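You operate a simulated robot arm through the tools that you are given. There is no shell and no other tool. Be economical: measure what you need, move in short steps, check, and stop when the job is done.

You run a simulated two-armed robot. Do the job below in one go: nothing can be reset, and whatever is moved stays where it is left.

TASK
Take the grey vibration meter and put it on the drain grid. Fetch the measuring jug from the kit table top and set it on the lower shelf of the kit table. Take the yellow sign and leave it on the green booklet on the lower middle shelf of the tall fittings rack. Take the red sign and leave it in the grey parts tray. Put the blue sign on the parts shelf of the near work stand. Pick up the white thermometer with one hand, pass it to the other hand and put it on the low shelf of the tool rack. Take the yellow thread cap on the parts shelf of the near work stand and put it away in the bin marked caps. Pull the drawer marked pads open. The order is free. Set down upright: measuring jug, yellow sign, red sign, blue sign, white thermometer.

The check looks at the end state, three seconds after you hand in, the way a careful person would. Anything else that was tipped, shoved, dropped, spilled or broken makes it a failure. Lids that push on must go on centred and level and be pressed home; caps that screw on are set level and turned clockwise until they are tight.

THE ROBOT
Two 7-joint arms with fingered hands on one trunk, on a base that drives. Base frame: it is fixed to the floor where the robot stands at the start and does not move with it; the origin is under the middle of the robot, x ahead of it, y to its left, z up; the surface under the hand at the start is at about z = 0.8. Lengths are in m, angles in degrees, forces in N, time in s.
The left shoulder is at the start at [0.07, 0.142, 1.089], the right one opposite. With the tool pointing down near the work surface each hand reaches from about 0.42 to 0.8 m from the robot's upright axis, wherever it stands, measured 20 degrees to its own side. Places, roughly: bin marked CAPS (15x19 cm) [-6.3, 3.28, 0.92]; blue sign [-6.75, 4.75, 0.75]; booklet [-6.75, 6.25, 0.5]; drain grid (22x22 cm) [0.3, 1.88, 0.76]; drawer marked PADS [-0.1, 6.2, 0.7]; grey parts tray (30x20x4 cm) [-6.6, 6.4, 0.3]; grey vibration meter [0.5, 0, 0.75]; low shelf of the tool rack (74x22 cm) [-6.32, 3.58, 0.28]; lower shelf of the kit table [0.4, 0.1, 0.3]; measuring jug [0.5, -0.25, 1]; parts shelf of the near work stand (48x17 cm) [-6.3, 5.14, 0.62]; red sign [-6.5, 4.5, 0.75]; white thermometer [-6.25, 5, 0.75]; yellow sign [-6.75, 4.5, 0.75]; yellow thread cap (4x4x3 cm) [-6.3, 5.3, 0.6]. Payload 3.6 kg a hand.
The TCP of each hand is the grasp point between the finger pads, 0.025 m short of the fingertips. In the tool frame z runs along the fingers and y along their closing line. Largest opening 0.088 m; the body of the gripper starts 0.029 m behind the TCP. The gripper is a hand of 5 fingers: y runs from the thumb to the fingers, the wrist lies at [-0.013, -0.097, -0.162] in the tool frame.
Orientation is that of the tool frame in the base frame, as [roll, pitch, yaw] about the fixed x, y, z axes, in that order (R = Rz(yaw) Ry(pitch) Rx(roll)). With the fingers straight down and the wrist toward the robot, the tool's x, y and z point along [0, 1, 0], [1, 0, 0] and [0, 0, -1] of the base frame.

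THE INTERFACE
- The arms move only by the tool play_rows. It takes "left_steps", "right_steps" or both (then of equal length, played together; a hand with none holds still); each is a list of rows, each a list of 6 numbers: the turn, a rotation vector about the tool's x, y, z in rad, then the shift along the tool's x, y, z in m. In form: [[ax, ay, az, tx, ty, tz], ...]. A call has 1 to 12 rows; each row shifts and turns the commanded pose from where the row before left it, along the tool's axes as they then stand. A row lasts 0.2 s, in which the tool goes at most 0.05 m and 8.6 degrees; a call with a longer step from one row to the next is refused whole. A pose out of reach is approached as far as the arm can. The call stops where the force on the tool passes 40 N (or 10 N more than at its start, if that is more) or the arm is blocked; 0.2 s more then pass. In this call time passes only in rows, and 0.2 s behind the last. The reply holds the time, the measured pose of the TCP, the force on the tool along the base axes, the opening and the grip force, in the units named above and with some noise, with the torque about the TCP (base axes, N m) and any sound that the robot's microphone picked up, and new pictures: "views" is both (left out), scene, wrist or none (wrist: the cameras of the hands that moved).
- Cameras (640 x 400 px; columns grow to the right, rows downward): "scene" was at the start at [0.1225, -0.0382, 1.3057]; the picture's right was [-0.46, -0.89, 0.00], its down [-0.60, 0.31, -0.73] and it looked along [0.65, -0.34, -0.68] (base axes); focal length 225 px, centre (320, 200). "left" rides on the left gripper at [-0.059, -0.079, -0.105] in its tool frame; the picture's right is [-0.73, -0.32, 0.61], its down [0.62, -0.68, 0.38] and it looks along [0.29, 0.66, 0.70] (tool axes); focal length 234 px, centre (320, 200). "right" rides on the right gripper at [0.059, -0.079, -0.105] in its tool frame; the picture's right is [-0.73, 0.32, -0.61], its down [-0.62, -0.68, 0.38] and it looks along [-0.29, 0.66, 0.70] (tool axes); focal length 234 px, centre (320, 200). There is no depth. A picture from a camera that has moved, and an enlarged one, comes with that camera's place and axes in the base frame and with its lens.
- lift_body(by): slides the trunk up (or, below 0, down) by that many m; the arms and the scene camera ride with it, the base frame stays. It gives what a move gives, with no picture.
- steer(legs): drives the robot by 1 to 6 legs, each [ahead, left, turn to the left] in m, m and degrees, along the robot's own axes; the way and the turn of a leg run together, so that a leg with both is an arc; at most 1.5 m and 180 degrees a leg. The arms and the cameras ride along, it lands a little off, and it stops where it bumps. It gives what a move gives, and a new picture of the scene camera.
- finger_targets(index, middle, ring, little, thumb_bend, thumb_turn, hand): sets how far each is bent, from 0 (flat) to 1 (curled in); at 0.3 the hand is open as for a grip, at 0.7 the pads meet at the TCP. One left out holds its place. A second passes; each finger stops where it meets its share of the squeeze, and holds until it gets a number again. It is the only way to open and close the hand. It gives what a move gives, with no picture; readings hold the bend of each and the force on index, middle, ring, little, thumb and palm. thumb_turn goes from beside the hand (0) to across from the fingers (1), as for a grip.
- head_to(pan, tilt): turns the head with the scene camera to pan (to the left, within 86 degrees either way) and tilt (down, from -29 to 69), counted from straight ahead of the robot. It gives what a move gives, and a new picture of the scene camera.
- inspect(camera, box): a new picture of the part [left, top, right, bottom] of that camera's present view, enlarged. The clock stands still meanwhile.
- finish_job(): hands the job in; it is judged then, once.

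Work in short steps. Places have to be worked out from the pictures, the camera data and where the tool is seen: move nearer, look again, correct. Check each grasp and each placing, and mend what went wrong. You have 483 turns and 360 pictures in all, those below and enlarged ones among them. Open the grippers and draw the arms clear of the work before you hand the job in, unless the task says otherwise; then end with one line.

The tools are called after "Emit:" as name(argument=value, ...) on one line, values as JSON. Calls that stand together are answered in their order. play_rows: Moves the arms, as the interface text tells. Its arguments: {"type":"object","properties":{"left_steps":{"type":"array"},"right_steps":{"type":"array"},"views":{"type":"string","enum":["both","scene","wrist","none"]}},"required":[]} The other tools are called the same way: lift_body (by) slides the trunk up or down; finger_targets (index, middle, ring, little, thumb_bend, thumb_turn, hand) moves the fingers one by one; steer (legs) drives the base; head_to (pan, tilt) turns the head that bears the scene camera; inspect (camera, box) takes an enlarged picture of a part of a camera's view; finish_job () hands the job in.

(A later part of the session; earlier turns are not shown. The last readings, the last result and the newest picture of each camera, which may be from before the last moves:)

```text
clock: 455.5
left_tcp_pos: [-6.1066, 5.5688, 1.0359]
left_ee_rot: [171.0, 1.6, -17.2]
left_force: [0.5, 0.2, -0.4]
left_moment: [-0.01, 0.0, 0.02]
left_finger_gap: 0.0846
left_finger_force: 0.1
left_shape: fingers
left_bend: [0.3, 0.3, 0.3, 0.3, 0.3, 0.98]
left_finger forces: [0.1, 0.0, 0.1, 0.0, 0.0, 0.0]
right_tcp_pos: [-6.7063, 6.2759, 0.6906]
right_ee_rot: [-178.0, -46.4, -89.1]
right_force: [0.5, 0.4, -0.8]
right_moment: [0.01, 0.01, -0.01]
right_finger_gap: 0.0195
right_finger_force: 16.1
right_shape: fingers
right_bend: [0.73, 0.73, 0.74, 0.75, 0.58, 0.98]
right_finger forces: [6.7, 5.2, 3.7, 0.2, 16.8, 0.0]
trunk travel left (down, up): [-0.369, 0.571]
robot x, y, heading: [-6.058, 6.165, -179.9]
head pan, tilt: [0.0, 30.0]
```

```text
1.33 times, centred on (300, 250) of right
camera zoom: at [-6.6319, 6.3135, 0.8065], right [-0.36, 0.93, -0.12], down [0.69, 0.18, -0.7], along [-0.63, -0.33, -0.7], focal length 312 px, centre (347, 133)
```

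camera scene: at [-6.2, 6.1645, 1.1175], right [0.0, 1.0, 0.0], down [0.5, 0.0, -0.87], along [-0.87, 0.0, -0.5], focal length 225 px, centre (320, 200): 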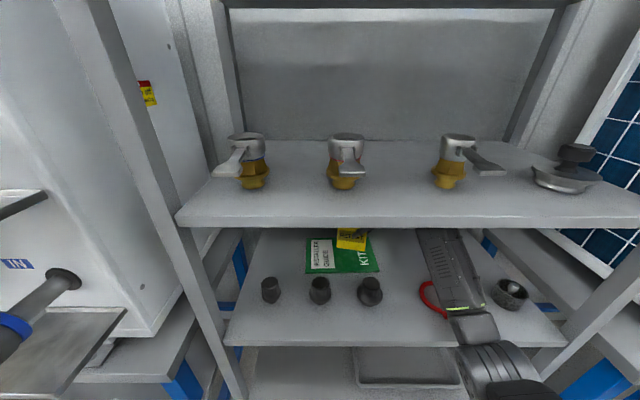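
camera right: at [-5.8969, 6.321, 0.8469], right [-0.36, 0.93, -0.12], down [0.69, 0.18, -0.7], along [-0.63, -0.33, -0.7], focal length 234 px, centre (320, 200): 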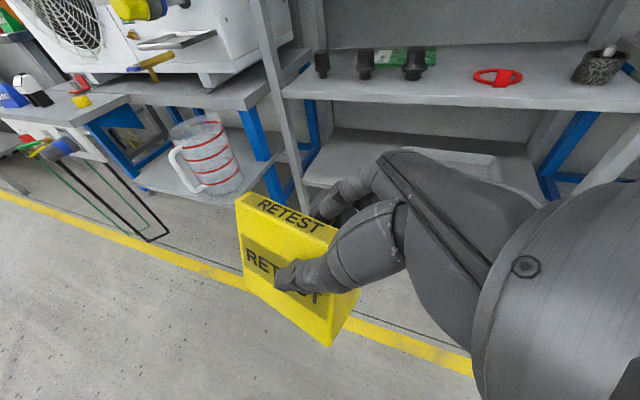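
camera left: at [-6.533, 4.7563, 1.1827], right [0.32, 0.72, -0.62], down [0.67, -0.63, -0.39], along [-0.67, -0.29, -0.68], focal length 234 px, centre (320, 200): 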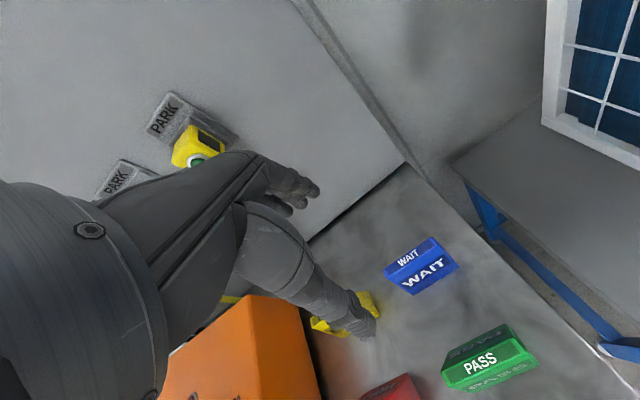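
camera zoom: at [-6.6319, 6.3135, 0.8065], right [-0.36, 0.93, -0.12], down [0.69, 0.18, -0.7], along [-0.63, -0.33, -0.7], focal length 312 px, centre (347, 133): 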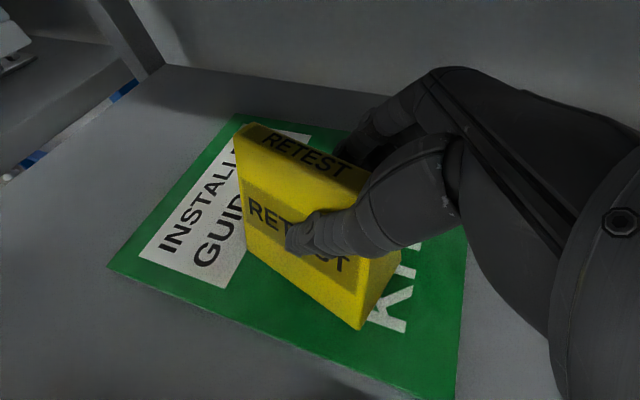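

Still free; the shelf is lower than estimated. I keep stepping down.

Emit:
lift_body(by=-0.008)

Emit:
lift_body(by=-0.008)

Emit:
lift_body(by=-0.006)

```text
clock: 456.0
left_tcp_pos: [-6.1053, 5.5692, 1.0281]
left_ee_rot: [171.0, 1.8, -17.1]
left_force: [1.0, -0.3, 0.4]
left_moment: [-0.03, 0.01, 0.0]
left_finger_gap: 0.0846
left_finger_force: 0.1
left_shape: fingers
left_bend: [0.3, 0.3, 0.3, 0.3, 0.3, 0.98]
left_finger forces: [0.1, 0.0, 0.0, 0.1, 0.0, 0.0]
right_tcp_pos: [-6.7053, 6.2743, 0.6852]
right_ee_rot: [-178.5, -46.6, -88.8]
right_force: [-0.3, 0.7, 11.8]
right_moment: [-0.12, 0.1, -0.06]
right_finger_gap: 0.0196
right_finger_force: 19.7
right_shape: fingers
right_bend: [0.74, 0.74, 0.74, 0.75, 0.58, 0.98]
right_finger forces: [6.8, 6.9, 5.2, 0.1, 20.2, 0.0]
trunk travel left (down, up): [-0.361, 0.579]
robot x, y, heading: [-6.0566, 6.1711, -179.8]
head pan, tilt: [0.0, 30.0]
```

```text
clock: 456.6
left_tcp_pos: [-6.101, 5.567, 1.019]
left_ee_rot: [171.0, 1.9, -17.1]
left_force: [-0.4, -1.0, 0.5]
left_moment: [0.0, -0.01, -0.01]
left_finger_gap: 0.0847
left_finger_force: 0.0
left_shape: fingers
left_bend: [0.3, 0.3, 0.3, 0.3, 0.3, 0.98]
left_finger forces: [0.0, 0.0, 0.1, 0.0, 0.0, 0.1]
right_tcp_pos: [-6.7038, 6.2743, 0.6824]
right_ee_rot: [-178.9, -46.7, -88.5]
right_force: [-0.3, 3.2, 38.3]
right_moment: [-0.01, 0.25, -0.2]
right_finger_gap: 0.0198
right_finger_force: 28.3
right_shape: fingers
right_bend: [0.74, 0.74, 0.74, 0.75, 0.6, 0.95]
right_finger forces: [8.7, 9.3, 8.5, 1.0, 29.6, 0.0]
trunk travel left (down, up): [-0.353, 0.587]
robot x, y, heading: [-6.0588, 6.1684, -179.8]
head pan, tilt: [0.0, 30.0]
```

```text
clock: 457.0
left_tcp_pos: [-6.1035, 5.5691, 1.0166]
left_ee_rot: [170.9, 1.8, -17.2]
left_force: [0.0, -0.8, 0.5]
left_moment: [-0.03, 0.01, 0.03]
left_finger_gap: 0.0847
left_finger_force: 0.0
left_shape: fingers
left_bend: [0.3, 0.3, 0.3, 0.3, 0.3, 0.98]
left_finger forces: [0.0, 0.0, 0.0, 0.0, 0.0, 0.1]
right_tcp_pos: [-6.704, 6.2756, 0.6817]
right_ee_rot: [-179.7, -46.9, -87.9]
right_force: [4.9, 2.5, 28.3]
right_moment: [-0.07, -0.07, 0.02]
right_finger_gap: 0.0197
right_finger_force: 23.7
right_shape: fingers
right_bend: [0.74, 0.74, 0.74, 0.75, 0.6, 0.94]
right_finger forces: [7.1, 6.5, 5.1, 0.1, 28.0, 0.0]
trunk travel left (down, up): [-0.35, 0.59]
robot x, y, heading: [-6.0571, 6.1672, -180.0]
head pan, tilt: [0.0, 30.0]
stopped: the force on the tool passed its limit at 50 N (the readings are from after the stop); the commanded pose is now the measured one
```

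Contact. I relieve 1 cm and release slowly.

Emit:
lift_body(by=0.01)

Emit:
finger_targets(hand="right", index=0.5, middle=0.5, ring=0.5, little=0.5, thumb_bend=0.3, thumb_turn=1)

Emit:
inspect(camera="right", box=[100, 100, 500, 400])

```text
clock: 457.6
left_tcp_pos: [-6.1069, 5.5694, 1.0255]
left_ee_rot: [171.1, 1.6, -17.2]
left_force: [0.3, -0.2, -0.2]
left_moment: [0.0, 0.02, -0.02]
left_finger_gap: 0.0844
left_finger_force: 0.0
left_shape: fingers
left_bend: [0.3, 0.3, 0.3, 0.3, 0.3, 0.98]
left_finger forces: [0.0, 0.0, 0.0, 0.1, 0.0, 0.0]
right_tcp_pos: [-6.7062, 6.2748, 0.6834]
right_ee_rot: [-178.4, -46.5, -88.9]
right_force: [0.4, 0.9, 1.9]
right_moment: [-0.07, 0.03, 0.0]
right_finger_gap: 0.0197
right_finger_force: 17.6
right_shape: fingers
right_bend: [0.74, 0.73, 0.74, 0.75, 0.59, 0.96]
right_finger forces: [6.8, 4.8, 4.0, 0.4, 18.7, 0.0]
trunk travel left (down, up): [-0.36, 0.58]
robot x, y, heading: [-6.0591, 6.1616, -179.7]
head pan, tilt: [0.0, 30.0]
```

```text
clock: 458.6
left_tcp_pos: [-6.1068, 5.5691, 1.0266]
left_ee_rot: [171.1, 1.5, -17.0]
left_force: [0.6, 0.4, -0.2]
left_moment: [-0.02, 0.01, 0.02]
left_finger_gap: 0.0845
left_finger_force: 0.1
left_shape: fingers
left_bend: [0.3, 0.3, 0.3, 0.3, 0.3, 0.98]
left_finger forces: [0.0, 0.0, 0.1, 0.0, 0.0, 0.0]
right_tcp_pos: [-6.7073, 6.2765, 0.6853]
right_ee_rot: [-178.5, -46.8, -88.8]
right_force: [-0.9, -0.7, 0.4]
right_moment: [-0.01, -0.02, 0.02]
right_finger_gap: 0.0627
right_finger_force: 0.1
right_shape: fingers
right_bend: [0.5, 0.5, 0.5, 0.5, 0.3, 0.98]
right_finger forces: [0.0, 0.1, 0.0, 0.1, 0.1, 0.1]
trunk travel left (down, up): [-0.36, 0.58]
robot x, y, heading: [-6.0573, 6.1654, -179.8]
head pan, tilt: [0.0, 30.0]
```

```text
1.33 times, centred on (300, 250) of right
camera zoom: at [-6.6317, 6.3142, 0.7997], right [-0.36, 0.93, -0.12], down [0.69, 0.18, -0.71], along [-0.63, -0.33, -0.7], focal length 312 px, centre (347, 133)
```

zoom: 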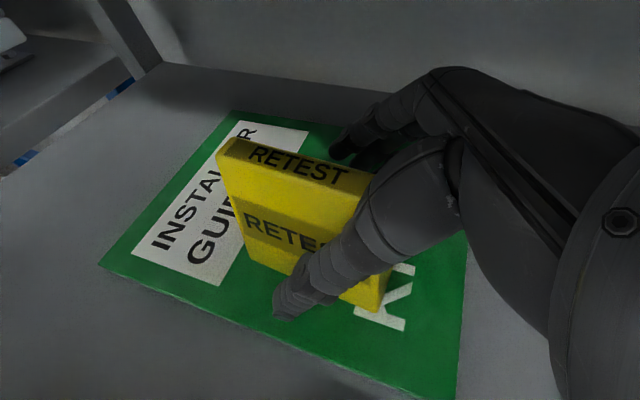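

The sign stands upright on the booklet. I withdraw straight to the right.

Emit:
play_rows(right_steps=[[0, 0, 0, -0.016, 0, -0.018], [0, 0, 0, -0.016, 0, -0.018], [0, 0, 0, -0.016, 0, -0.018], [0, 0, 0, -0.016, 0, -0.018], [0, 0, 0, -0.016, 0, -0.018]])

```text
clock: 459.8
left_tcp_pos: [-6.108, 5.5686, 1.0264]
left_ee_rot: [171.0, 1.5, -17.2]
left_force: [0.1, -0.4, 0.1]
left_moment: [-0.01, 0.0, 0.07]
left_finger_gap: 0.0849
left_finger_force: 0.1
left_shape: fingers
left_bend: [0.3, 0.3, 0.3, 0.3, 0.3, 0.98]
left_finger forces: [0.0, 0.0, 0.1, 0.1, 0.0, 0.0]
right_tcp_pos: [-6.712, 6.3952, 0.6886]
right_ee_rot: [-178.5, -46.6, -88.7]
right_force: [0.2, 0.6, -0.4]
right_moment: [-0.01, -0.05, 0.04]
right_finger_gap: 0.0626
right_finger_force: 0.1
right_shape: fingers
right_bend: [0.5, 0.5, 0.5, 0.5, 0.3, 0.98]
right_finger forces: [0.0, 0.1, 0.0, 0.1, 0.0, 0.0]
trunk travel left (down, up): [-0.36, 0.58]
robot x, y, heading: [-6.0547, 6.1665, -180.1]
head pan, tilt: [0.0, 30.0]
camera scene: at [-6.1997, 6.166, 1.06], right [0.0, 1.0, 0.0], down [0.5, 0.0, -0.87], along [-0.87, 0.0, -0.5], focal length 225 px, centre (320, 200)
camera right: at [-6.6366, 6.4346, 0.8032], right [-0.36, 0.93, -0.12], down [0.69, 0.18, -0.71], along [-0.63, -0.33, -0.7], focal length 234 px, centre (320, 200)
```

scene: 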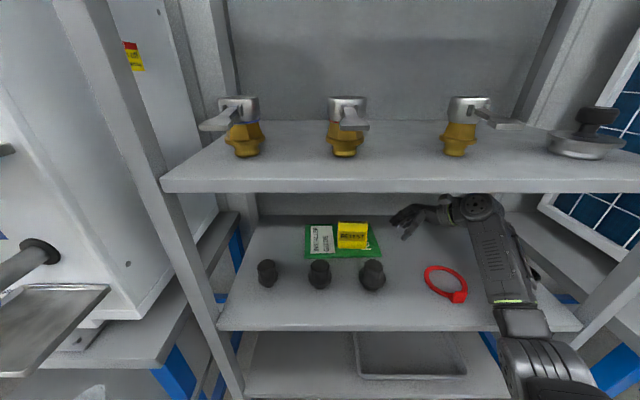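
right: 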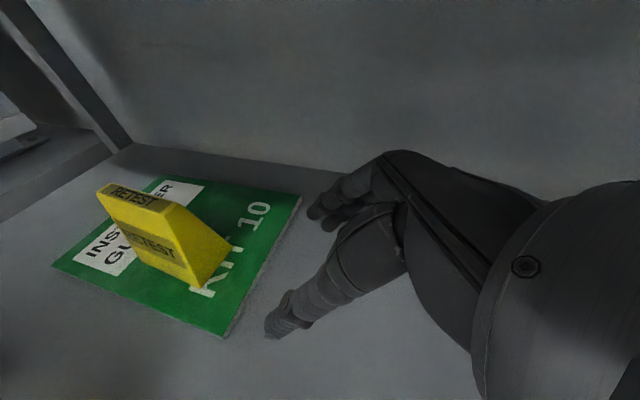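

Yellow is done. I raise 1.5 cm and back straight out.

Emit:
lift_body(by=0.015)

Emit:
steer(legs=[[-0.5, 0, 0]])

Emit:
inspect(camera="scene", box=[220, 130, 480, 290])

```text
clock: 460.4
left_tcp_pos: [-6.1079, 5.5685, 1.0407]
left_ee_rot: [171.0, 1.5, -17.2]
left_force: [0.1, 0.3, 0.1]
left_moment: [-0.06, -0.01, -0.02]
left_finger_gap: 0.0848
left_finger_force: 0.1
left_shape: fingers
left_bend: [0.3, 0.3, 0.3, 0.3, 0.3, 0.98]
left_finger forces: [0.1, 0.0, 0.0, 0.1, 0.0, 0.0]
right_tcp_pos: [-6.7122, 6.3953, 0.7034]
right_ee_rot: [-178.4, -46.8, -88.9]
right_force: [0.0, 0.1, -0.2]
right_moment: [0.02, -0.05, 0.0]
right_finger_gap: 0.0625
right_finger_force: 0.1
right_shape: fingers
right_bend: [0.5, 0.5, 0.5, 0.5, 0.3, 0.98]
right_finger forces: [0.1, 0.0, 0.0, 0.0, 0.1, 0.0]
trunk travel left (down, up): [-0.375, 0.565]
robot x, y, heading: [-6.0549, 6.1645, -179.9]
head pan, tilt: [0.0, 30.0]
```

```text
clock: 463.4
left_tcp_pos: [-5.585, 5.572, 1.0409]
left_ee_rot: [171.1, 1.7, -16.4]
left_force: [0.7, 0.2, -0.3]
left_moment: [-0.03, 0.03, 0.01]
left_finger_gap: 0.0843
left_finger_force: 0.1
left_shape: fingers
left_bend: [0.3, 0.3, 0.3, 0.3, 0.3, 0.98]
left_finger forces: [0.0, 0.0, 0.0, 0.0, 0.0, 0.0]
right_tcp_pos: [-6.2007, 6.3906, 0.7044]
right_ee_rot: [-178.6, -46.7, -88.0]
right_force: [-0.1, 0.0, 1.2]
right_moment: [-0.01, 0.03, 0.0]
right_finger_gap: 0.0628
right_finger_force: 0.1
right_shape: fingers
right_bend: [0.5, 0.5, 0.5, 0.5, 0.3, 0.98]
right_finger forces: [0.0, 0.1, 0.0, 0.0, 0.0, 0.0]
trunk travel left (down, up): [-0.375, 0.565]
robot x, y, heading: [-5.544, 6.1686, -179.1]
head pan, tilt: [0.0, 30.0]
camera scene: at [-5.6859, 6.1682, 1.0751], right [-0.01, 1.0, 0.0], down [0.5, 0.01, -0.87], along [-0.87, -0.01, -0.5], focal length 225 px, centre (320, 200)
```

scene: 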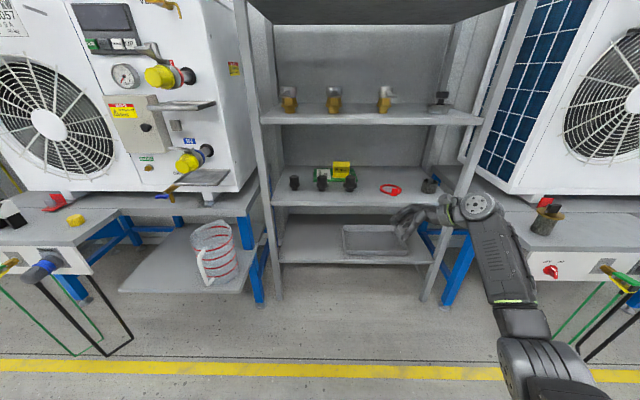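

```text
2.46 times, centred on (350, 210) of scene
camera zoom: at [-5.6859, 6.1682, 1.0751], right [-0.01, 1.0, 0.0], down [0.5, 0.01, -0.87], along [-0.87, -0.01, -0.5], focal length 553 px, centre (246, 175)
```

zoom: 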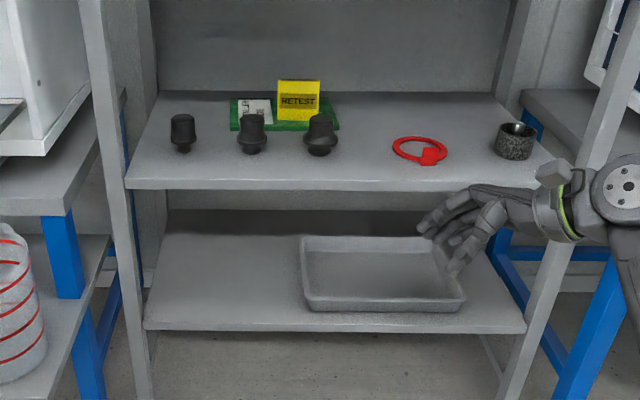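

Yellow sign stands well. The tray spans x -6.54…-6.74, y 6.285…6.60. Now for red: I raise the trunk, pull the left arm further back, and return to the sign stand.

Emit:
lift_body(by=0.4)

Emit:
play_rows(left_steps=[[0, 0, 0, 0.045, 0, 0], [0, 0, 0, 0.045, 0, 0], [0, 0, 0, 0.045, 0, 0]], right_steps=[[0, -0.05, 0, 0, -0.02, 0], [0, -0.05, 0, 0, -0.02, 0], [0, 0, 0, 0, -0.02, 0]], views="none")

Emit:
steer(legs=[[-0.15, 0, -1], [0, 1.4, 0], [0, 0.25, 0]])

Emit:
head_to(pan=0, tilt=42)

```text
clock: 467.3
left_tcp_pos: [-5.5859, 5.5717, 1.4409]
left_ee_rot: [171.0, 1.6, -16.4]
left_force: [0.4, 0.5, 0.2]
left_moment: [0.02, 0.0, 0.0]
left_finger_gap: 0.0847
left_finger_force: 0.0
left_shape: fingers
left_bend: [0.3, 0.3, 0.3, 0.3, 0.3, 0.98]
left_finger forces: [0.0, 0.1, 0.1, 0.0, 0.0, 0.0]
right_tcp_pos: [-6.2026, 6.3907, 1.1022]
right_ee_rot: [-178.6, -46.6, -88.1]
right_force: [0.3, 0.0, 0.1]
right_moment: [0.0, -0.03, 0.01]
right_finger_gap: 0.0629
right_finger_force: 0.1
right_shape: fingers
right_bend: [0.5, 0.5, 0.5, 0.5, 0.3, 0.98]
right_finger forces: [0.0, 0.0, 0.0, 0.0, 0.0, 0.1]
trunk travel left (down, up): [-0.775, 0.165]
robot x, y, heading: [-5.5438, 6.1704, -179.2]
head pan, tilt: [0.0, 30.0]
```

```text
clock: 468.1
left_tcp_pos: [-5.4638, 5.5335, 1.4319]
left_ee_rot: [171.0, 1.5, -16.3]
left_force: [-0.3, 0.1, 0.5]
left_moment: [0.0, 0.03, 0.0]
left_finger_gap: 0.0848
left_finger_force: 0.1
left_shape: fingers
left_bend: [0.3, 0.3, 0.3, 0.3, 0.3, 0.98]
left_finger forces: [0.0, 0.0, 0.1, 0.0, 0.0, 0.1]
left hand out of reach, approached as far as the arm can: row 3
right_tcp_pos: [-6.14, 6.3918, 1.1054]
right_ee_rot: [-178.8, -40.9, -87.7]
right_force: [-0.2, 0.7, 0.0]
right_moment: [0.02, 0.01, 0.01]
right_finger_gap: 0.063
right_finger_force: 0.0
right_shape: fingers
right_bend: [0.5, 0.5, 0.5, 0.5, 0.3, 0.98]
right_finger forces: [0.0, 0.0, 0.0, 0.0, 0.0, 0.1]
trunk travel left (down, up): [-0.775, 0.165]
robot x, y, heading: [-5.5468, 6.1689, -178.9]
head pan, tilt: [0.0, 30.0]
```

```text
clock: 477.5
left_tcp_pos: [-5.3623, 3.8692, 1.434]
left_ee_rot: [170.9, 1.2, -18.4]
left_force: [-0.5, 0.7, 0.1]
left_moment: [0.0, -0.05, 0.02]
left_finger_gap: 0.0847
left_finger_force: 0.1
left_shape: fingers
left_bend: [0.3, 0.3, 0.3, 0.3, 0.3, 0.98]
left_finger forces: [0.1, 0.0, 0.0, 0.1, 0.1, 0.0]
right_tcp_pos: [-6.0074, 4.752, 1.1039]
right_ee_rot: [-178.7, -41.0, -89.8]
right_force: [-1.1, 0.5, -0.1]
right_moment: [0.02, 0.01, 0.04]
right_finger_gap: 0.063
right_finger_force: 0.0
right_shape: fingers
right_bend: [0.5, 0.5, 0.5, 0.5, 0.3, 0.98]
right_finger forces: [0.1, 0.0, 0.1, 0.0, 0.0, 0.0]
trunk travel left (down, up): [-0.775, 0.165]
robot x, y, heading: [-5.4188, 4.5055, 178.6]
head pan, tilt: [0.0, 30.0]
camera scene: at [-5.5605, 4.5108, 1.475], right [0.02, 1.0, 0.0], down [0.5, -0.01, -0.87], along [-0.87, 0.02, -0.5], focal length 225 px, centre (320, 200)
```

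scene: 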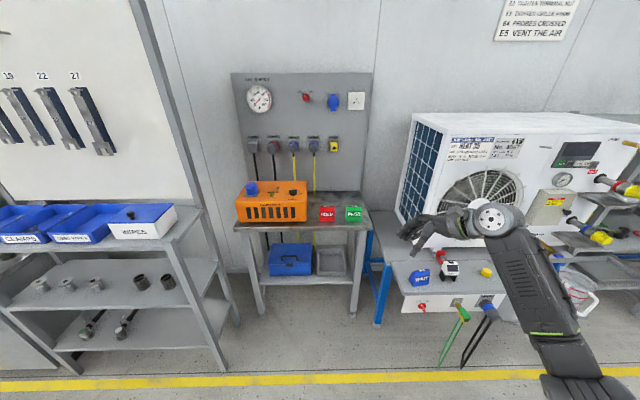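

```text
clock: 478.2
left_tcp_pos: [-5.3613, 3.8665, 1.4328]
left_ee_rot: [170.9, 1.5, -18.3]
left_force: [0.4, -0.6, -0.4]
left_moment: [0.01, 0.03, -0.02]
left_finger_gap: 0.0846
left_finger_force: 0.0
left_shape: fingers
left_bend: [0.3, 0.3, 0.3, 0.3, 0.3, 0.98]
left_finger forces: [0.0, 0.0, 0.0, 0.0, 0.0, 0.0]
right_tcp_pos: [-6.0069, 4.7494, 1.1051]
right_ee_rot: [-178.6, -40.8, -89.9]
right_force: [-0.5, 0.1, -0.5]
right_moment: [0.02, 0.0, 0.0]
right_finger_gap: 0.0628
right_finger_force: 0.1
right_shape: fingers
right_bend: [0.5, 0.5, 0.5, 0.5, 0.3, 0.98]
right_finger forces: [0.0, 0.0, 0.0, 0.0, 0.0, 0.0]
trunk travel left (down, up): [-0.775, 0.165]
robot x, y, heading: [-5.4183, 4.5054, 178.9]
head pan, tilt: [0.0, 42.0]
camera scene: at [-5.5537, 4.5082, 1.4568], right [0.02, 1.0, 0.0], down [0.67, -0.01, -0.74], along [-0.74, 0.02, -0.67], focal length 225 px, centre (320, 200)
```

scene: 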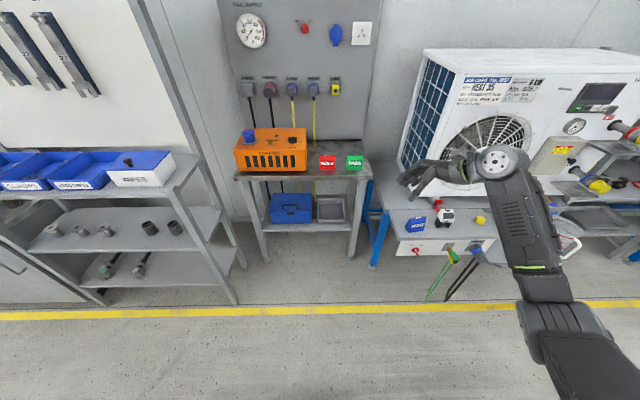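

Red sign front centre ≈(-6.535, 4.569). I open the fingers, move the hand left, steepen the tilt a bit, and drive in with everything high.

Emit:
finger_targets(hand="right", index=0.3, middle=0.3, ring=0.3, little=0.3)

Emit:
play_rows(right_steps=[[0, -0.06, 0, 0.03, 0, 0.026], [0, 0, 0, 0.03, 0, 0.026], [0, 0, 0, 0.02, 0, 0.018]], views="none")

Emit:
steer(legs=[[0.5, 0, 1.1]])

```text
clock: 479.2
left_tcp_pos: [-5.3625, 3.8679, 1.434]
left_ee_rot: [170.9, 1.4, -18.2]
left_force: [0.5, 0.0, -0.1]
left_moment: [0.0, 0.0, -0.02]
left_finger_gap: 0.0848
left_finger_force: 0.0
left_shape: fingers
left_bend: [0.3, 0.3, 0.3, 0.3, 0.3, 0.98]
left_finger forces: [0.0, 0.0, 0.0, 0.0, 0.1, 0.0]
right_tcp_pos: [-6.0081, 4.7493, 1.1038]
right_ee_rot: [-178.6, -41.0, -90.0]
right_force: [-0.8, 0.1, 0.7]
right_moment: [0.02, -0.03, 0.02]
right_finger_gap: 0.0845
right_finger_force: 0.0
right_shape: fingers
right_bend: [0.3, 0.3, 0.3, 0.3, 0.3, 0.98]
right_finger forces: [0.0, 0.0, 0.0, 0.0, 0.0, 0.0]
trunk travel left (down, up): [-0.775, 0.165]
robot x, y, heading: [-5.4136, 4.5066, 178.7]
head pan, tilt: [0.0, 42.0]
```

```text
clock: 480.0
left_tcp_pos: [-5.3614, 3.8666, 1.4329]
left_ee_rot: [171.1, 1.3, -18.4]
left_force: [0.1, 0.5, 0.5]
left_moment: [0.01, -0.04, -0.01]
left_finger_gap: 0.0847
left_finger_force: 0.0
left_shape: fingers
left_bend: [0.3, 0.3, 0.3, 0.3, 0.3, 0.98]
left_finger forces: [0.0, 0.0, 0.0, 0.0, 0.1, 0.0]
right_tcp_pos: [-6.0081, 4.6424, 1.098]
right_ee_rot: [-178.7, -37.6, -89.8]
right_force: [0.0, 0.6, -0.5]
right_moment: [0.01, 0.0, -0.01]
right_finger_gap: 0.0844
right_finger_force: 0.0
right_shape: fingers
right_bend: [0.3, 0.3, 0.3, 0.3, 0.3, 0.98]
right_finger forces: [0.0, 0.0, 0.1, 0.1, 0.0, 0.1]
trunk travel left (down, up): [-0.775, 0.165]
robot x, y, heading: [-5.415, 4.5083, 178.9]
head pan, tilt: [0.0, 42.0]
```

```text
clock: 483.0
left_tcp_pos: [-5.8593, 3.8753, 1.4331]
left_ee_rot: [170.9, 1.4, -17.2]
left_force: [-0.6, 0.1, 0.6]
left_moment: [0.02, -0.02, -0.02]
left_finger_gap: 0.0848
left_finger_force: 0.1
left_shape: fingers
left_bend: [0.3, 0.3, 0.3, 0.3, 0.3, 0.98]
left_finger forces: [0.1, 0.1, 0.1, 0.0, 0.1, 0.1]
right_tcp_pos: [-6.5165, 4.6364, 1.0985]
right_ee_rot: [-178.9, -37.5, -88.7]
right_force: [-0.3, 0.2, 0.2]
right_moment: [0.0, -0.01, 0.01]
right_finger_gap: 0.0848
right_finger_force: 0.1
right_shape: fingers
right_bend: [0.3, 0.3, 0.3, 0.3, 0.3, 0.98]
right_finger forces: [0.0, 0.0, 0.0, 0.0, 0.1, 0.2]
trunk travel left (down, up): [-0.775, 0.165]
robot x, y, heading: [-5.9238, 4.5132, 179.7]
head pan, tilt: [0.0, 42.0]
camera scene: at [-6.0613, 4.5127, 1.4568], right [0.0, 1.0, 0.0], down [0.67, 0.0, -0.74], along [-0.74, 0.0, -0.67], focal length 225 px, centre (320, 200)
```

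scene: 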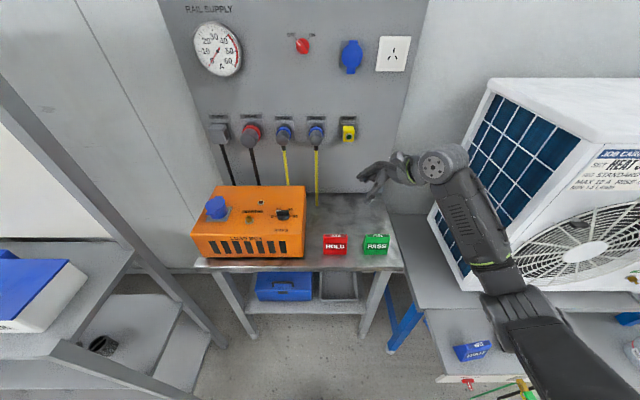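

HOLD centre ≈(-6.54, 4.564). I descend most of the way and look.

Emit:
play_rows(right_steps=[[0, 0, 0, -0.0197, 0.006, 0.032], [0, 0, 0, -0.0197, 0.006, 0.032], [0, 0, 0, -0.0197, 0.006, 0.032], [0, 0, 0, -0.0197, 0.006, 0.032]])

```text
clock: 484.0
left_tcp_pos: [-5.8594, 3.8746, 1.4324]
left_ee_rot: [170.8, 1.4, -17.2]
left_force: [0.1, -0.2, -0.6]
left_moment: [0.01, 0.0, 0.01]
left_finger_gap: 0.0847
left_finger_force: 0.0
left_shape: fingers
left_bend: [0.3, 0.3, 0.3, 0.3, 0.3, 0.98]
left_finger forces: [0.0, 0.1, 0.0, 0.1, 0.1, 0.1]
right_tcp_pos: [-6.5382, 4.6218, 0.9466]
right_ee_rot: [-178.9, -37.5, -88.6]
right_force: [-0.5, 0.0, 0.6]
right_moment: [0.03, 0.03, 0.02]
right_finger_gap: 0.0844
right_finger_force: 0.1
right_shape: fingers
right_bend: [0.3, 0.3, 0.3, 0.3, 0.3, 0.98]
right_finger forces: [0.0, 0.0, 0.0, 0.1, 0.0, 0.0]
trunk travel left (down, up): [-0.775, 0.165]
robot x, y, heading: [-5.927, 4.5144, 180.0]
head pan, tilt: [0.0, 42.0]
camera scene: at [-6.0625, 4.5125, 1.4567], right [0.0, 1.0, 0.0], down [0.67, 0.0, -0.74], along [-0.74, 0.0, -0.67], focal length 225 px, centre (320, 200)
camera right: at [-6.462, 4.6406, 1.0663], right [-0.36, 0.93, 0.04], down [0.68, 0.29, -0.67], along [-0.64, -0.22, -0.74], focal length 234 px, centre (320, 200)
```

scene: 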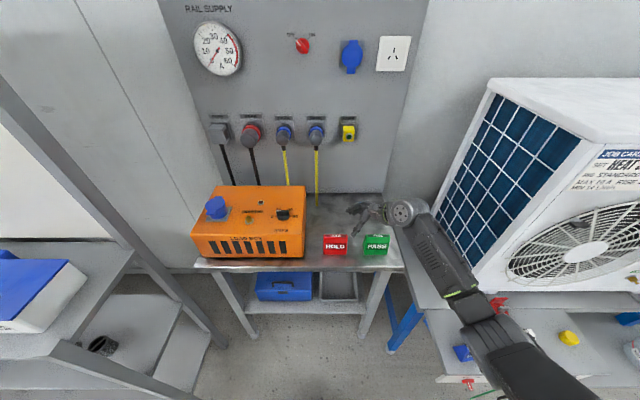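
right: 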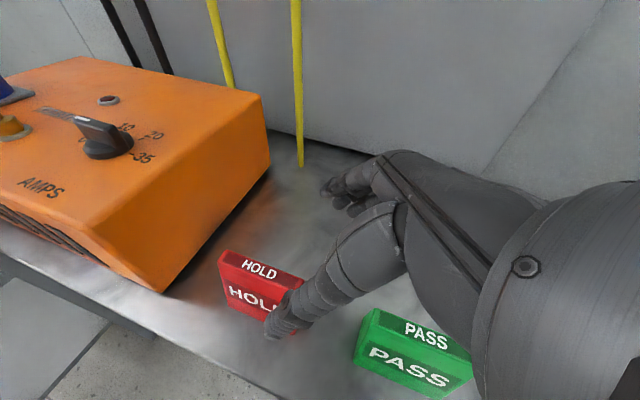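

Aligned (red top at (-6.532, 4.565)). Final descent toward TCP (4.586, 0.857).

Emit:
play_rows(right_steps=[[0, 0, 0, -0.0065, -0.001, 0.0233], [0, 0, 0, -0.0065, -0.001, 0.0233], [0, 0, 0, -0.0065, -0.001, 0.0233], [0, 0, 0, -0.0065, -0.001, 0.0231]])

Emit:
inspect(camera="scene", box=[280, 170, 460, 290])

```text
clock: 485.0
left_tcp_pos: [-5.8607, 3.874, 1.4326]
left_ee_rot: [171.0, 1.4, -17.2]
left_force: [0.2, 0.0, 0.6]
left_moment: [0.01, -0.01, 0.04]
left_finger_gap: 0.0849
left_finger_force: 0.1
left_shape: fingers
left_bend: [0.3, 0.3, 0.3, 0.3, 0.3, 0.98]
left_finger forces: [0.1, 0.1, 0.0, 0.0, 0.0, 0.1]
right_tcp_pos: [-6.5301, 4.5843, 0.8583]
right_ee_rot: [-178.8, -37.5, -88.8]
right_force: [-0.4, -0.1, -0.1]
right_moment: [0.03, -0.01, -0.01]
right_finger_gap: 0.0843
right_finger_force: 0.0
right_shape: fingers
right_bend: [0.3, 0.3, 0.3, 0.3, 0.3, 0.98]
right_finger forces: [0.1, 0.0, 0.0, 0.0, 0.1, 0.1]
trunk travel left (down, up): [-0.775, 0.165]
robot x, y, heading: [-5.9279, 4.5104, 179.6]
head pan, tilt: [0.0, 42.0]
camera scene: at [-6.0625, 4.5124, 1.4567], right [0.0, 1.0, 0.0], down [0.67, 0.0, -0.74], along [-0.74, 0.0, -0.67], focal length 225 px, centre (320, 200)
camera right: at [-6.4548, 4.6048, 0.9772], right [-0.36, 0.93, 0.03], down [0.68, 0.29, -0.67], along [-0.64, -0.22, -0.74], focal length 234 px, centre (320, 200)
```

scene: 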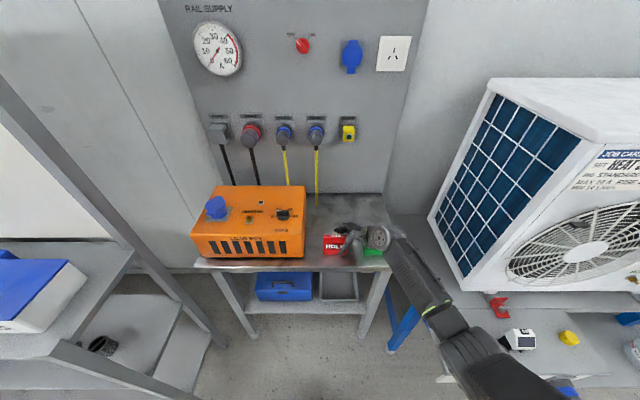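
right: 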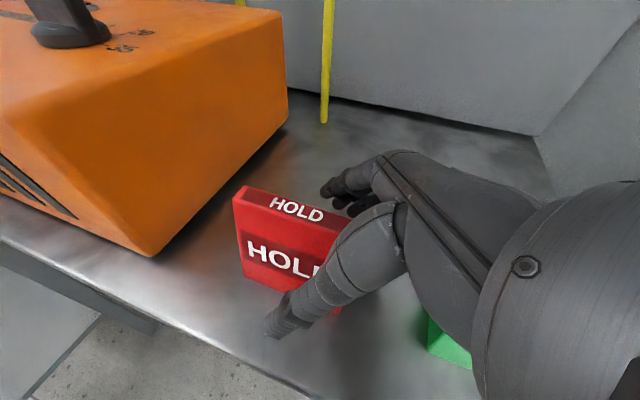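

```text
3.33 times, centred on (370, 230) of scene
camera zoom: at [-6.0625, 4.5124, 1.4567], right [0.0, 1.0, 0.0], down [0.67, 0.0, -0.74], along [-0.74, 0.0, -0.67], focal length 749 px, centre (153, 100)
```

zoom: 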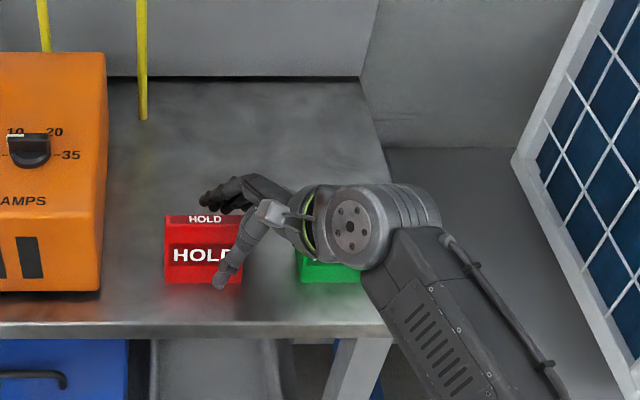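

No contact with green. I close on the red sign.

Emit:
finger_targets(hand="right", index=0.76, middle=0.76, ring=0.76, little=0.76, thumb_bend=0.76)

Emit:
inspect(camera="right", box=[160, 120, 480, 400])

```text
clock: 486.0
left_tcp_pos: [-5.8593, 3.8751, 1.4331]
left_ee_rot: [171.0, 1.3, -17.1]
left_force: [-0.3, 0.6, -0.1]
left_moment: [-0.02, 0.01, 0.02]
left_finger_gap: 0.0849
left_finger_force: 0.0
left_shape: fingers
left_bend: [0.3, 0.3, 0.3, 0.3, 0.3, 0.98]
left_finger forces: [0.0, 0.0, 0.1, 0.0, 0.0, 0.0]
right_tcp_pos: [-6.5308, 4.5836, 0.8589]
right_ee_rot: [-178.8, -37.4, -88.7]
right_force: [0.1, -0.4, 0.2]
right_moment: [0.03, 0.02, -0.01]
right_finger_gap: 0.0202
right_finger_force: 17.5
right_shape: fingers
right_bend: [0.74, 0.74, 0.74, 0.76, 0.57, 0.98]
right_finger forces: [6.9, 5.5, 4.1, 0.1, 18.7, 0.0]
trunk travel left (down, up): [-0.775, 0.165]
robot x, y, heading: [-5.9254, 4.5199, 179.9]
head pan, tilt: [0.0, 42.0]
```

```text
1.43 times, centred on (320, 260) of right
camera zoom: at [-6.4547, 4.6051, 0.9776], right [-0.36, 0.93, 0.03], down [0.68, 0.29, -0.67], along [-0.64, -0.22, -0.74], focal length 334 px, centre (320, 114)
```

zoom: 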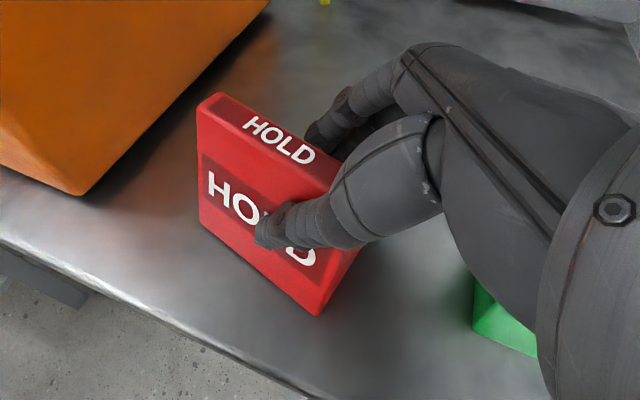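

Gripped. I lift with the trunk, then back off.

Emit:
lift_body(by=0.15)

Emit:
steer(legs=[[-0.55, 0, 0], [0, -1.3, 0], [0, -0.5, 0]])

```text
clock: 487.8
left_tcp_pos: [-5.8595, 3.8753, 1.5836]
left_ee_rot: [170.9, 1.5, -17.2]
left_force: [0.2, -0.5, -0.5]
left_moment: [-0.02, 0.01, 0.06]
left_finger_gap: 0.0847
left_finger_force: 0.0
left_shape: fingers
left_bend: [0.3, 0.3, 0.3, 0.3, 0.3, 0.98]
left_finger forces: [0.1, 0.0, 0.0, 0.0, 0.1, 0.0]
right_tcp_pos: [-6.5297, 4.584, 1.008]
right_ee_rot: [-178.7, -37.6, -88.8]
right_force: [-0.5, -0.2, -0.4]
right_moment: [0.03, 0.05, -0.02]
right_finger_gap: 0.0202
right_finger_force: 17.3
right_shape: fingers
right_bend: [0.74, 0.74, 0.75, 0.76, 0.57, 0.98]
right_finger forces: [6.9, 5.7, 4.1, 0.1, 18.2, 0.0]
trunk travel left (down, up): [-0.925, 0.015]
robot x, y, heading: [-5.925, 4.5116, 179.9]
head pan, tilt: [0.0, 42.0]
```

```text
clock: 499.4
left_tcp_pos: [-5.3101, 5.6385, 1.5814]
left_ee_rot: [171.0, 1.4, -18.0]
left_force: [0.8, 0.4, -0.5]
left_moment: [0.0, 0.01, 0.04]
left_finger_gap: 0.0845
left_finger_force: 0.2
left_shape: fingers
left_bend: [0.3, 0.3, 0.3, 0.3, 0.3, 0.98]
left_finger forces: [0.0, 0.1, 0.0, 0.0, 0.0, 0.0]
right_tcp_pos: [-5.9717, 6.3592, 1.0088]
right_ee_rot: [-178.7, -37.3, -89.5]
right_force: [0.1, -0.5, -1.2]
right_moment: [0.04, 0.03, 0.01]
right_finger_gap: 0.0204
right_finger_force: 17.7
right_shape: fingers
right_bend: [0.74, 0.74, 0.75, 0.76, 0.57, 0.98]
right_finger forces: [6.8, 5.7, 4.1, 0.0, 18.1, 0.1]
trunk travel left (down, up): [-0.925, 0.015]
robot x, y, heading: [-5.3719, 6.2789, 179.0]
head pan, tilt: [0.0, 42.0]
camera scene: at [-5.5041, 6.2797, 1.6067], right [0.02, 1.0, 0.0], down [0.67, -0.01, -0.74], along [-0.74, 0.01, -0.67], focal length 225 px, centre (320, 200)
```

scene: 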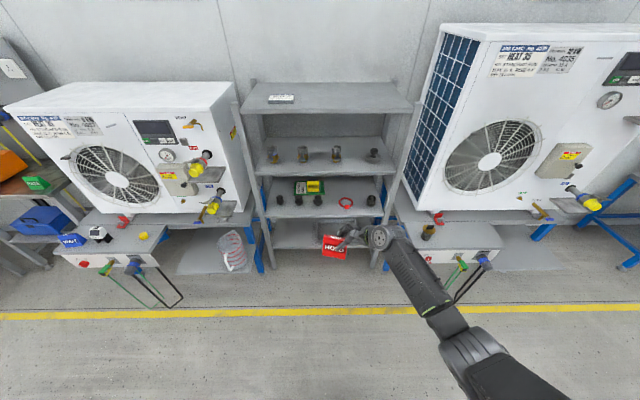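

Red is held upright. I lower the trunk in steps while raising the hand relative to it, as before.

Emit:
lift_body(by=-0.4)

Emit:
play_rows(right_steps=[[0, 0, 0, 0.0243, 0, -0.0317], [0, 0, 0, 0.0243, 0, -0.0317], [0, 0, 0, 0.0243, 0, -0.0317], [0, 0, 0, 0.0243, 0, -0.0317], [0, 0, 0, 0.0243, 0, -0.0317], [0, 0, 0, 0.0243, 0, -0.0317]], views="none")

Emit:
lift_body(by=-0.4)

Emit:
head_to(pan=0, tilt=30)

```text
clock: 503.3
left_tcp_pos: [-5.3086, 5.6404, 1.1827]
left_ee_rot: [171.0, 1.4, -17.9]
left_force: [-0.2, -1.4, 0.1]
left_moment: [-0.01, 0.0, 0.01]
left_finger_gap: 0.0849
left_finger_force: 0.1
left_shape: fingers
left_bend: [0.3, 0.3, 0.3, 0.3, 0.3, 0.98]
left_finger forces: [0.1, 0.1, 0.1, 0.0, 0.1, 0.0]
right_tcp_pos: [-5.9711, 6.36, 0.609]
right_ee_rot: [-178.8, -37.5, -89.5]
right_force: [-0.1, -0.6, -0.7]
right_moment: [0.05, 0.02, -0.02]
right_finger_gap: 0.0201
right_finger_force: 16.9
right_shape: fingers
right_bend: [0.74, 0.74, 0.75, 0.76, 0.57, 0.98]
right_finger forces: [6.8, 5.6, 4.1, 0.0, 18.2, 0.1]
trunk travel left (down, up): [-0.525, 0.415]
robot x, y, heading: [-5.3716, 6.2774, 179.2]
head pan, tilt: [0.0, 42.0]
```

```text
clock: 504.7
left_tcp_pos: [-5.3093, 5.6411, 1.1835]
left_ee_rot: [171.0, 1.4, -18.0]
left_force: [0.0, 0.9, 0.6]
left_moment: [0.0, -0.04, -0.01]
left_finger_gap: 0.085
left_finger_force: 0.1
left_shape: fingers
left_bend: [0.3, 0.3, 0.3, 0.3, 0.3, 0.98]
left_finger forces: [0.1, 0.0, 0.0, 0.0, 0.1, 0.0]
right_tcp_pos: [-5.9765, 6.3622, 0.8479]
right_ee_rot: [-178.8, -37.5, -89.6]
right_force: [0.6, 0.5, -1.7]
right_moment: [-0.02, 0.01, 0.01]
right_finger_gap: 0.0198
right_finger_force: 17.4
right_shape: fingers
right_bend: [0.74, 0.74, 0.75, 0.76, 0.56, 0.98]
right_finger forces: [6.7, 5.7, 4.0, 0.0, 17.5, 0.1]
trunk travel left (down, up): [-0.525, 0.415]
robot x, y, heading: [-5.3679, 6.2784, 179.3]
head pan, tilt: [0.0, 42.0]
```

```text
clock: 508.5
left_tcp_pos: [-5.3095, 5.6414, 0.7838]
left_ee_rot: [171.1, 1.4, -18.0]
left_force: [0.5, 0.6, -0.2]
left_moment: [0.01, 0.04, 0.03]
left_finger_gap: 0.0846
left_finger_force: 0.1
left_shape: fingers
left_bend: [0.3, 0.3, 0.3, 0.3, 0.3, 0.98]
left_finger forces: [0.1, 0.0, 0.0, 0.0, 0.0, 0.0]
right_tcp_pos: [-5.976, 6.3613, 0.4476]
right_ee_rot: [-178.8, -37.5, -89.6]
right_force: [0.8, 0.6, -0.8]
right_moment: [0.03, 0.0, 0.01]
right_finger_gap: 0.0199
right_finger_force: 17.2
right_shape: fingers
right_bend: [0.74, 0.74, 0.75, 0.76, 0.56, 0.98]
right_finger forces: [6.8, 5.7, 4.1, 0.1, 17.3, 0.1]
trunk travel left (down, up): [-0.125, 0.815]
robot x, y, heading: [-5.3693, 6.2787, 179.2]
head pan, tilt: [0.0, 42.0]
```

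```text
clock: 509.2
left_tcp_pos: [-5.3094, 5.6406, 0.7831]
left_ee_rot: [171.0, 1.4, -18.0]
left_force: [-0.2, -0.2, -0.5]
left_moment: [-0.01, -0.01, 0.01]
left_finger_gap: 0.0847
left_finger_force: 0.1
left_shape: fingers
left_bend: [0.3, 0.3, 0.3, 0.3, 0.3, 0.98]
left_finger forces: [0.0, 0.0, 0.0, 0.0, 0.0, 0.0]
right_tcp_pos: [-5.977, 6.3612, 0.4466]
right_ee_rot: [-178.8, -37.5, -89.5]
right_force: [0.6, -0.1, -0.4]
right_moment: [0.03, 0.02, 0.02]
right_finger_gap: 0.0197
right_finger_force: 16.9
right_shape: fingers
right_bend: [0.74, 0.74, 0.75, 0.76, 0.56, 0.98]
right_finger forces: [6.8, 5.7, 4.1, 0.0, 17.5, 0.0]
trunk travel left (down, up): [-0.125, 0.815]
robot x, y, heading: [-5.3683, 6.2807, 179.3]
head pan, tilt: [0.0, 30.0]
camera scene: at [-5.5108, 6.2823, 0.8249], right [0.02, 1.0, 0.0], down [0.5, -0.01, -0.87], along [-0.87, 0.01, -0.5], focal length 225 px, centre (320, 200)
```

scene: 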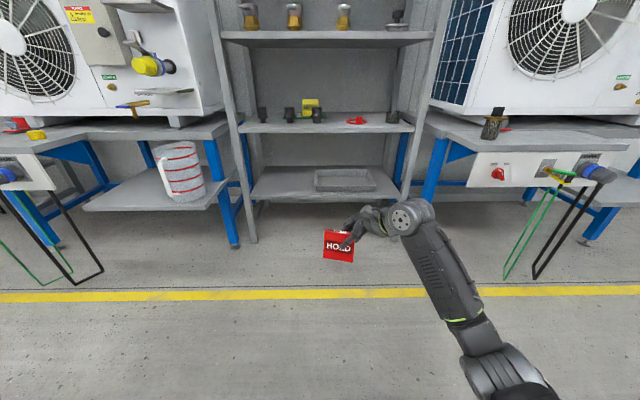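

Emit:
inspect(camera="scene", box=[220, 90, 440, 270])

```text
2.22 times, centred on (330, 180) of scene
camera zoom: at [-5.5108, 6.2823, 0.8249], right [0.02, 1.0, 0.0], down [0.5, -0.01, -0.87], along [-0.87, 0.01, -0.5], focal length 499 px, centre (298, 244)
```

zoom: 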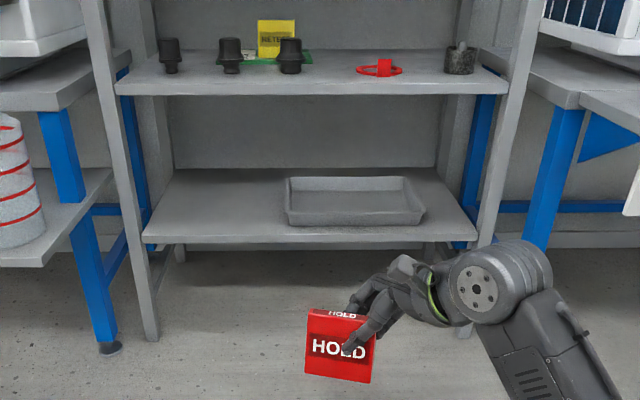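

Shelf/tray geometry: bottom shelf ≈0.325, tray rim ≈0.365, tray x -6.47…-6.66, y 6.27…6.56; the shelf above has its underside at ≈0.61. I align to y 6.43 and approach to just before the rim.

Emit:
steer(legs=[[0, -0.07, 0.5], [0.4, 0, 0]])

Emit:
inspect(camera="right", box=[0, 0, 640, 400])

```text
clock: 512.3
left_tcp_pos: [-5.704, 5.7158, 0.7825]
left_ee_rot: [171.0, 1.4, -17.9]
left_force: [-0.2, -0.4, -0.4]
left_moment: [-0.01, 0.01, -0.02]
left_finger_gap: 0.0849
left_finger_force: 0.0
left_shape: fingers
left_bend: [0.3, 0.3, 0.3, 0.3, 0.3, 0.98]
left_finger forces: [0.1, 0.0, 0.1, 0.0, 0.0, 0.1]
right_tcp_pos: [-6.3719, 6.433, 0.4479]
right_ee_rot: [-178.7, -37.5, -89.3]
right_force: [-0.3, 0.0, -0.6]
right_moment: [0.01, 0.01, -0.02]
right_finger_gap: 0.0199
right_finger_force: 16.9
right_shape: fingers
right_bend: [0.74, 0.74, 0.75, 0.76, 0.56, 0.98]
right_finger forces: [6.7, 5.7, 4.1, 0.0, 17.4, 0.1]
trunk travel left (down, up): [-0.125, 0.815]
robot x, y, heading: [-5.7632, 6.3522, 179.3]
head pan, tilt: [0.0, 30.0]
camera scene: at [-5.9064, 6.3552, 0.825], right [0.01, 1.0, 0.0], down [0.5, -0.01, -0.87], along [-0.87, 0.01, -0.5], focal length 225 px, centre (320, 200)
```

scene: 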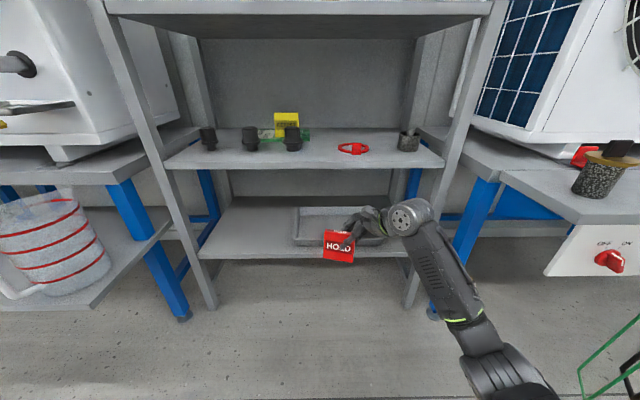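

```text
1.00 times, centred on (320, 200) of right (not enlarged: the box is as wide or as high as the picture)
camera zoom: at [-6.2954, 6.4524, 0.5662], right [-0.35, 0.94, 0.03], down [0.69, 0.28, -0.67], along [-0.64, -0.21, -0.74], focal length 234 px, centre (320, 200)
```

zoom: 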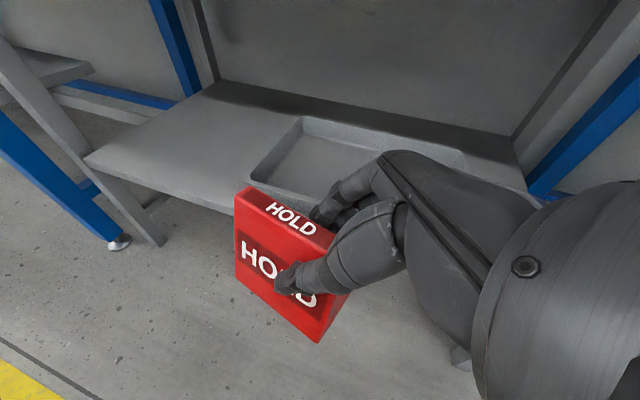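

Tray front rim ≈x -6.485, left rim y≈6.297. I lower 1.2 cm for headroom and advance until the sign is past the rim.

Emit:
lift_body(by=-0.012)

Emit:
steer(legs=[[0.1, 0, 0]])

Emit:
inspect(camera="right", box=[0, 0, 640, 400])

Emit:
inspect(camera="scene", box=[240, 100, 480, 290])

```text
clock: 512.9
left_tcp_pos: [-5.704, 5.7141, 0.7716]
left_ee_rot: [171.1, 1.4, -17.9]
left_force: [0.2, 0.7, -0.3]
left_moment: [0.0, 0.02, -0.01]
left_finger_gap: 0.0847
left_finger_force: 0.1
left_shape: fingers
left_bend: [0.3, 0.3, 0.3, 0.3, 0.3, 0.98]
left_finger forces: [0.0, 0.0, 0.1, 0.0, 0.0, 0.0]
right_tcp_pos: [-6.3697, 6.4338, 0.4369]
right_ee_rot: [-178.7, -37.5, -89.3]
right_force: [0.1, 0.6, -0.7]
right_moment: [0.06, 0.04, -0.02]
right_finger_gap: 0.0198
right_finger_force: 16.5
right_shape: fingers
right_bend: [0.74, 0.74, 0.75, 0.76, 0.56, 0.98]
right_finger forces: [6.8, 5.7, 4.0, 0.1, 17.5, 0.0]
trunk travel left (down, up): [-0.113, 0.827]
robot x, y, heading: [-5.7647, 6.3511, 179.2]
head pan, tilt: [0.0, 30.0]
```

```text
clock: 514.1
left_tcp_pos: [-5.8011, 5.7164, 0.7707]
left_ee_rot: [170.9, 1.4, -17.5]
left_force: [-0.7, 0.7, -0.3]
left_moment: [-0.02, -0.01, 0.02]
left_finger_gap: 0.0848
left_finger_force: 0.1
left_shape: fingers
left_bend: [0.3, 0.3, 0.3, 0.3, 0.3, 0.98]
left_finger forces: [0.0, 0.0, 0.0, 0.0, 0.0, 0.0]
right_tcp_pos: [-6.4724, 6.4324, 0.4344]
right_ee_rot: [-178.7, -37.5, -89.2]
right_force: [0.8, -0.4, -1.6]
right_moment: [0.02, 0.0, -0.01]
right_finger_gap: 0.0198
right_finger_force: 16.8
right_shape: fingers
right_bend: [0.74, 0.74, 0.75, 0.76, 0.56, 0.98]
right_finger forces: [6.8, 5.7, 3.9, 0.0, 17.4, 0.0]
trunk travel left (down, up): [-0.113, 0.827]
robot x, y, heading: [-5.8647, 6.3517, 179.6]
head pan, tilt: [0.0, 30.0]
camera scene: at [-6.0073, 6.3558, 0.813], right [0.01, 1.0, 0.0], down [0.5, 0.0, -0.87], along [-0.87, 0.01, -0.5], focal length 225 px, centre (320, 200)
```

scene: 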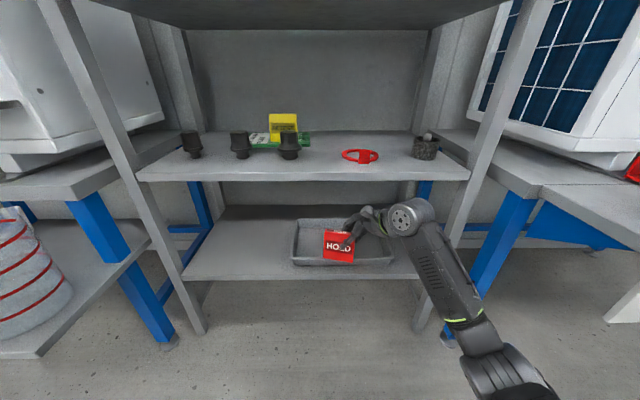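

```text
1.00 times, centred on (320, 200) of right (not enlarged: the box is as wide or as high as the picture)
camera zoom: at [-6.3968, 6.4511, 0.5542], right [-0.35, 0.94, 0.03], down [0.69, 0.28, -0.67], along [-0.64, -0.21, -0.74], focal length 234 px, centre (320, 200)
```

zoom: 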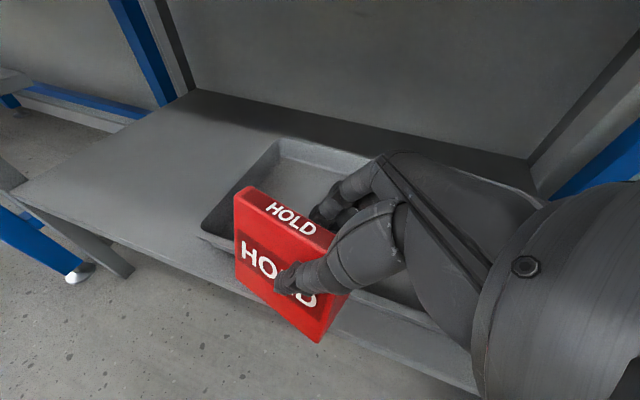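

```text
2.11 times, centred on (360, 195) of scene
camera zoom: at [-6.0073, 6.3558, 0.813], right [0.01, 1.0, 0.0], down [0.5, 0.0, -0.87], along [-0.87, 0.01, -0.5], focal length 473 px, centre (236, 210)
```

zoom: 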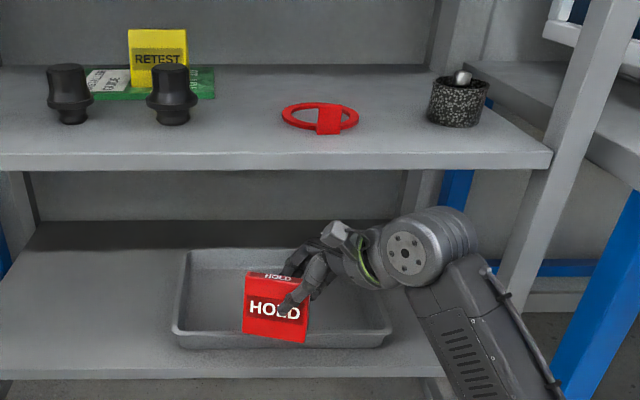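

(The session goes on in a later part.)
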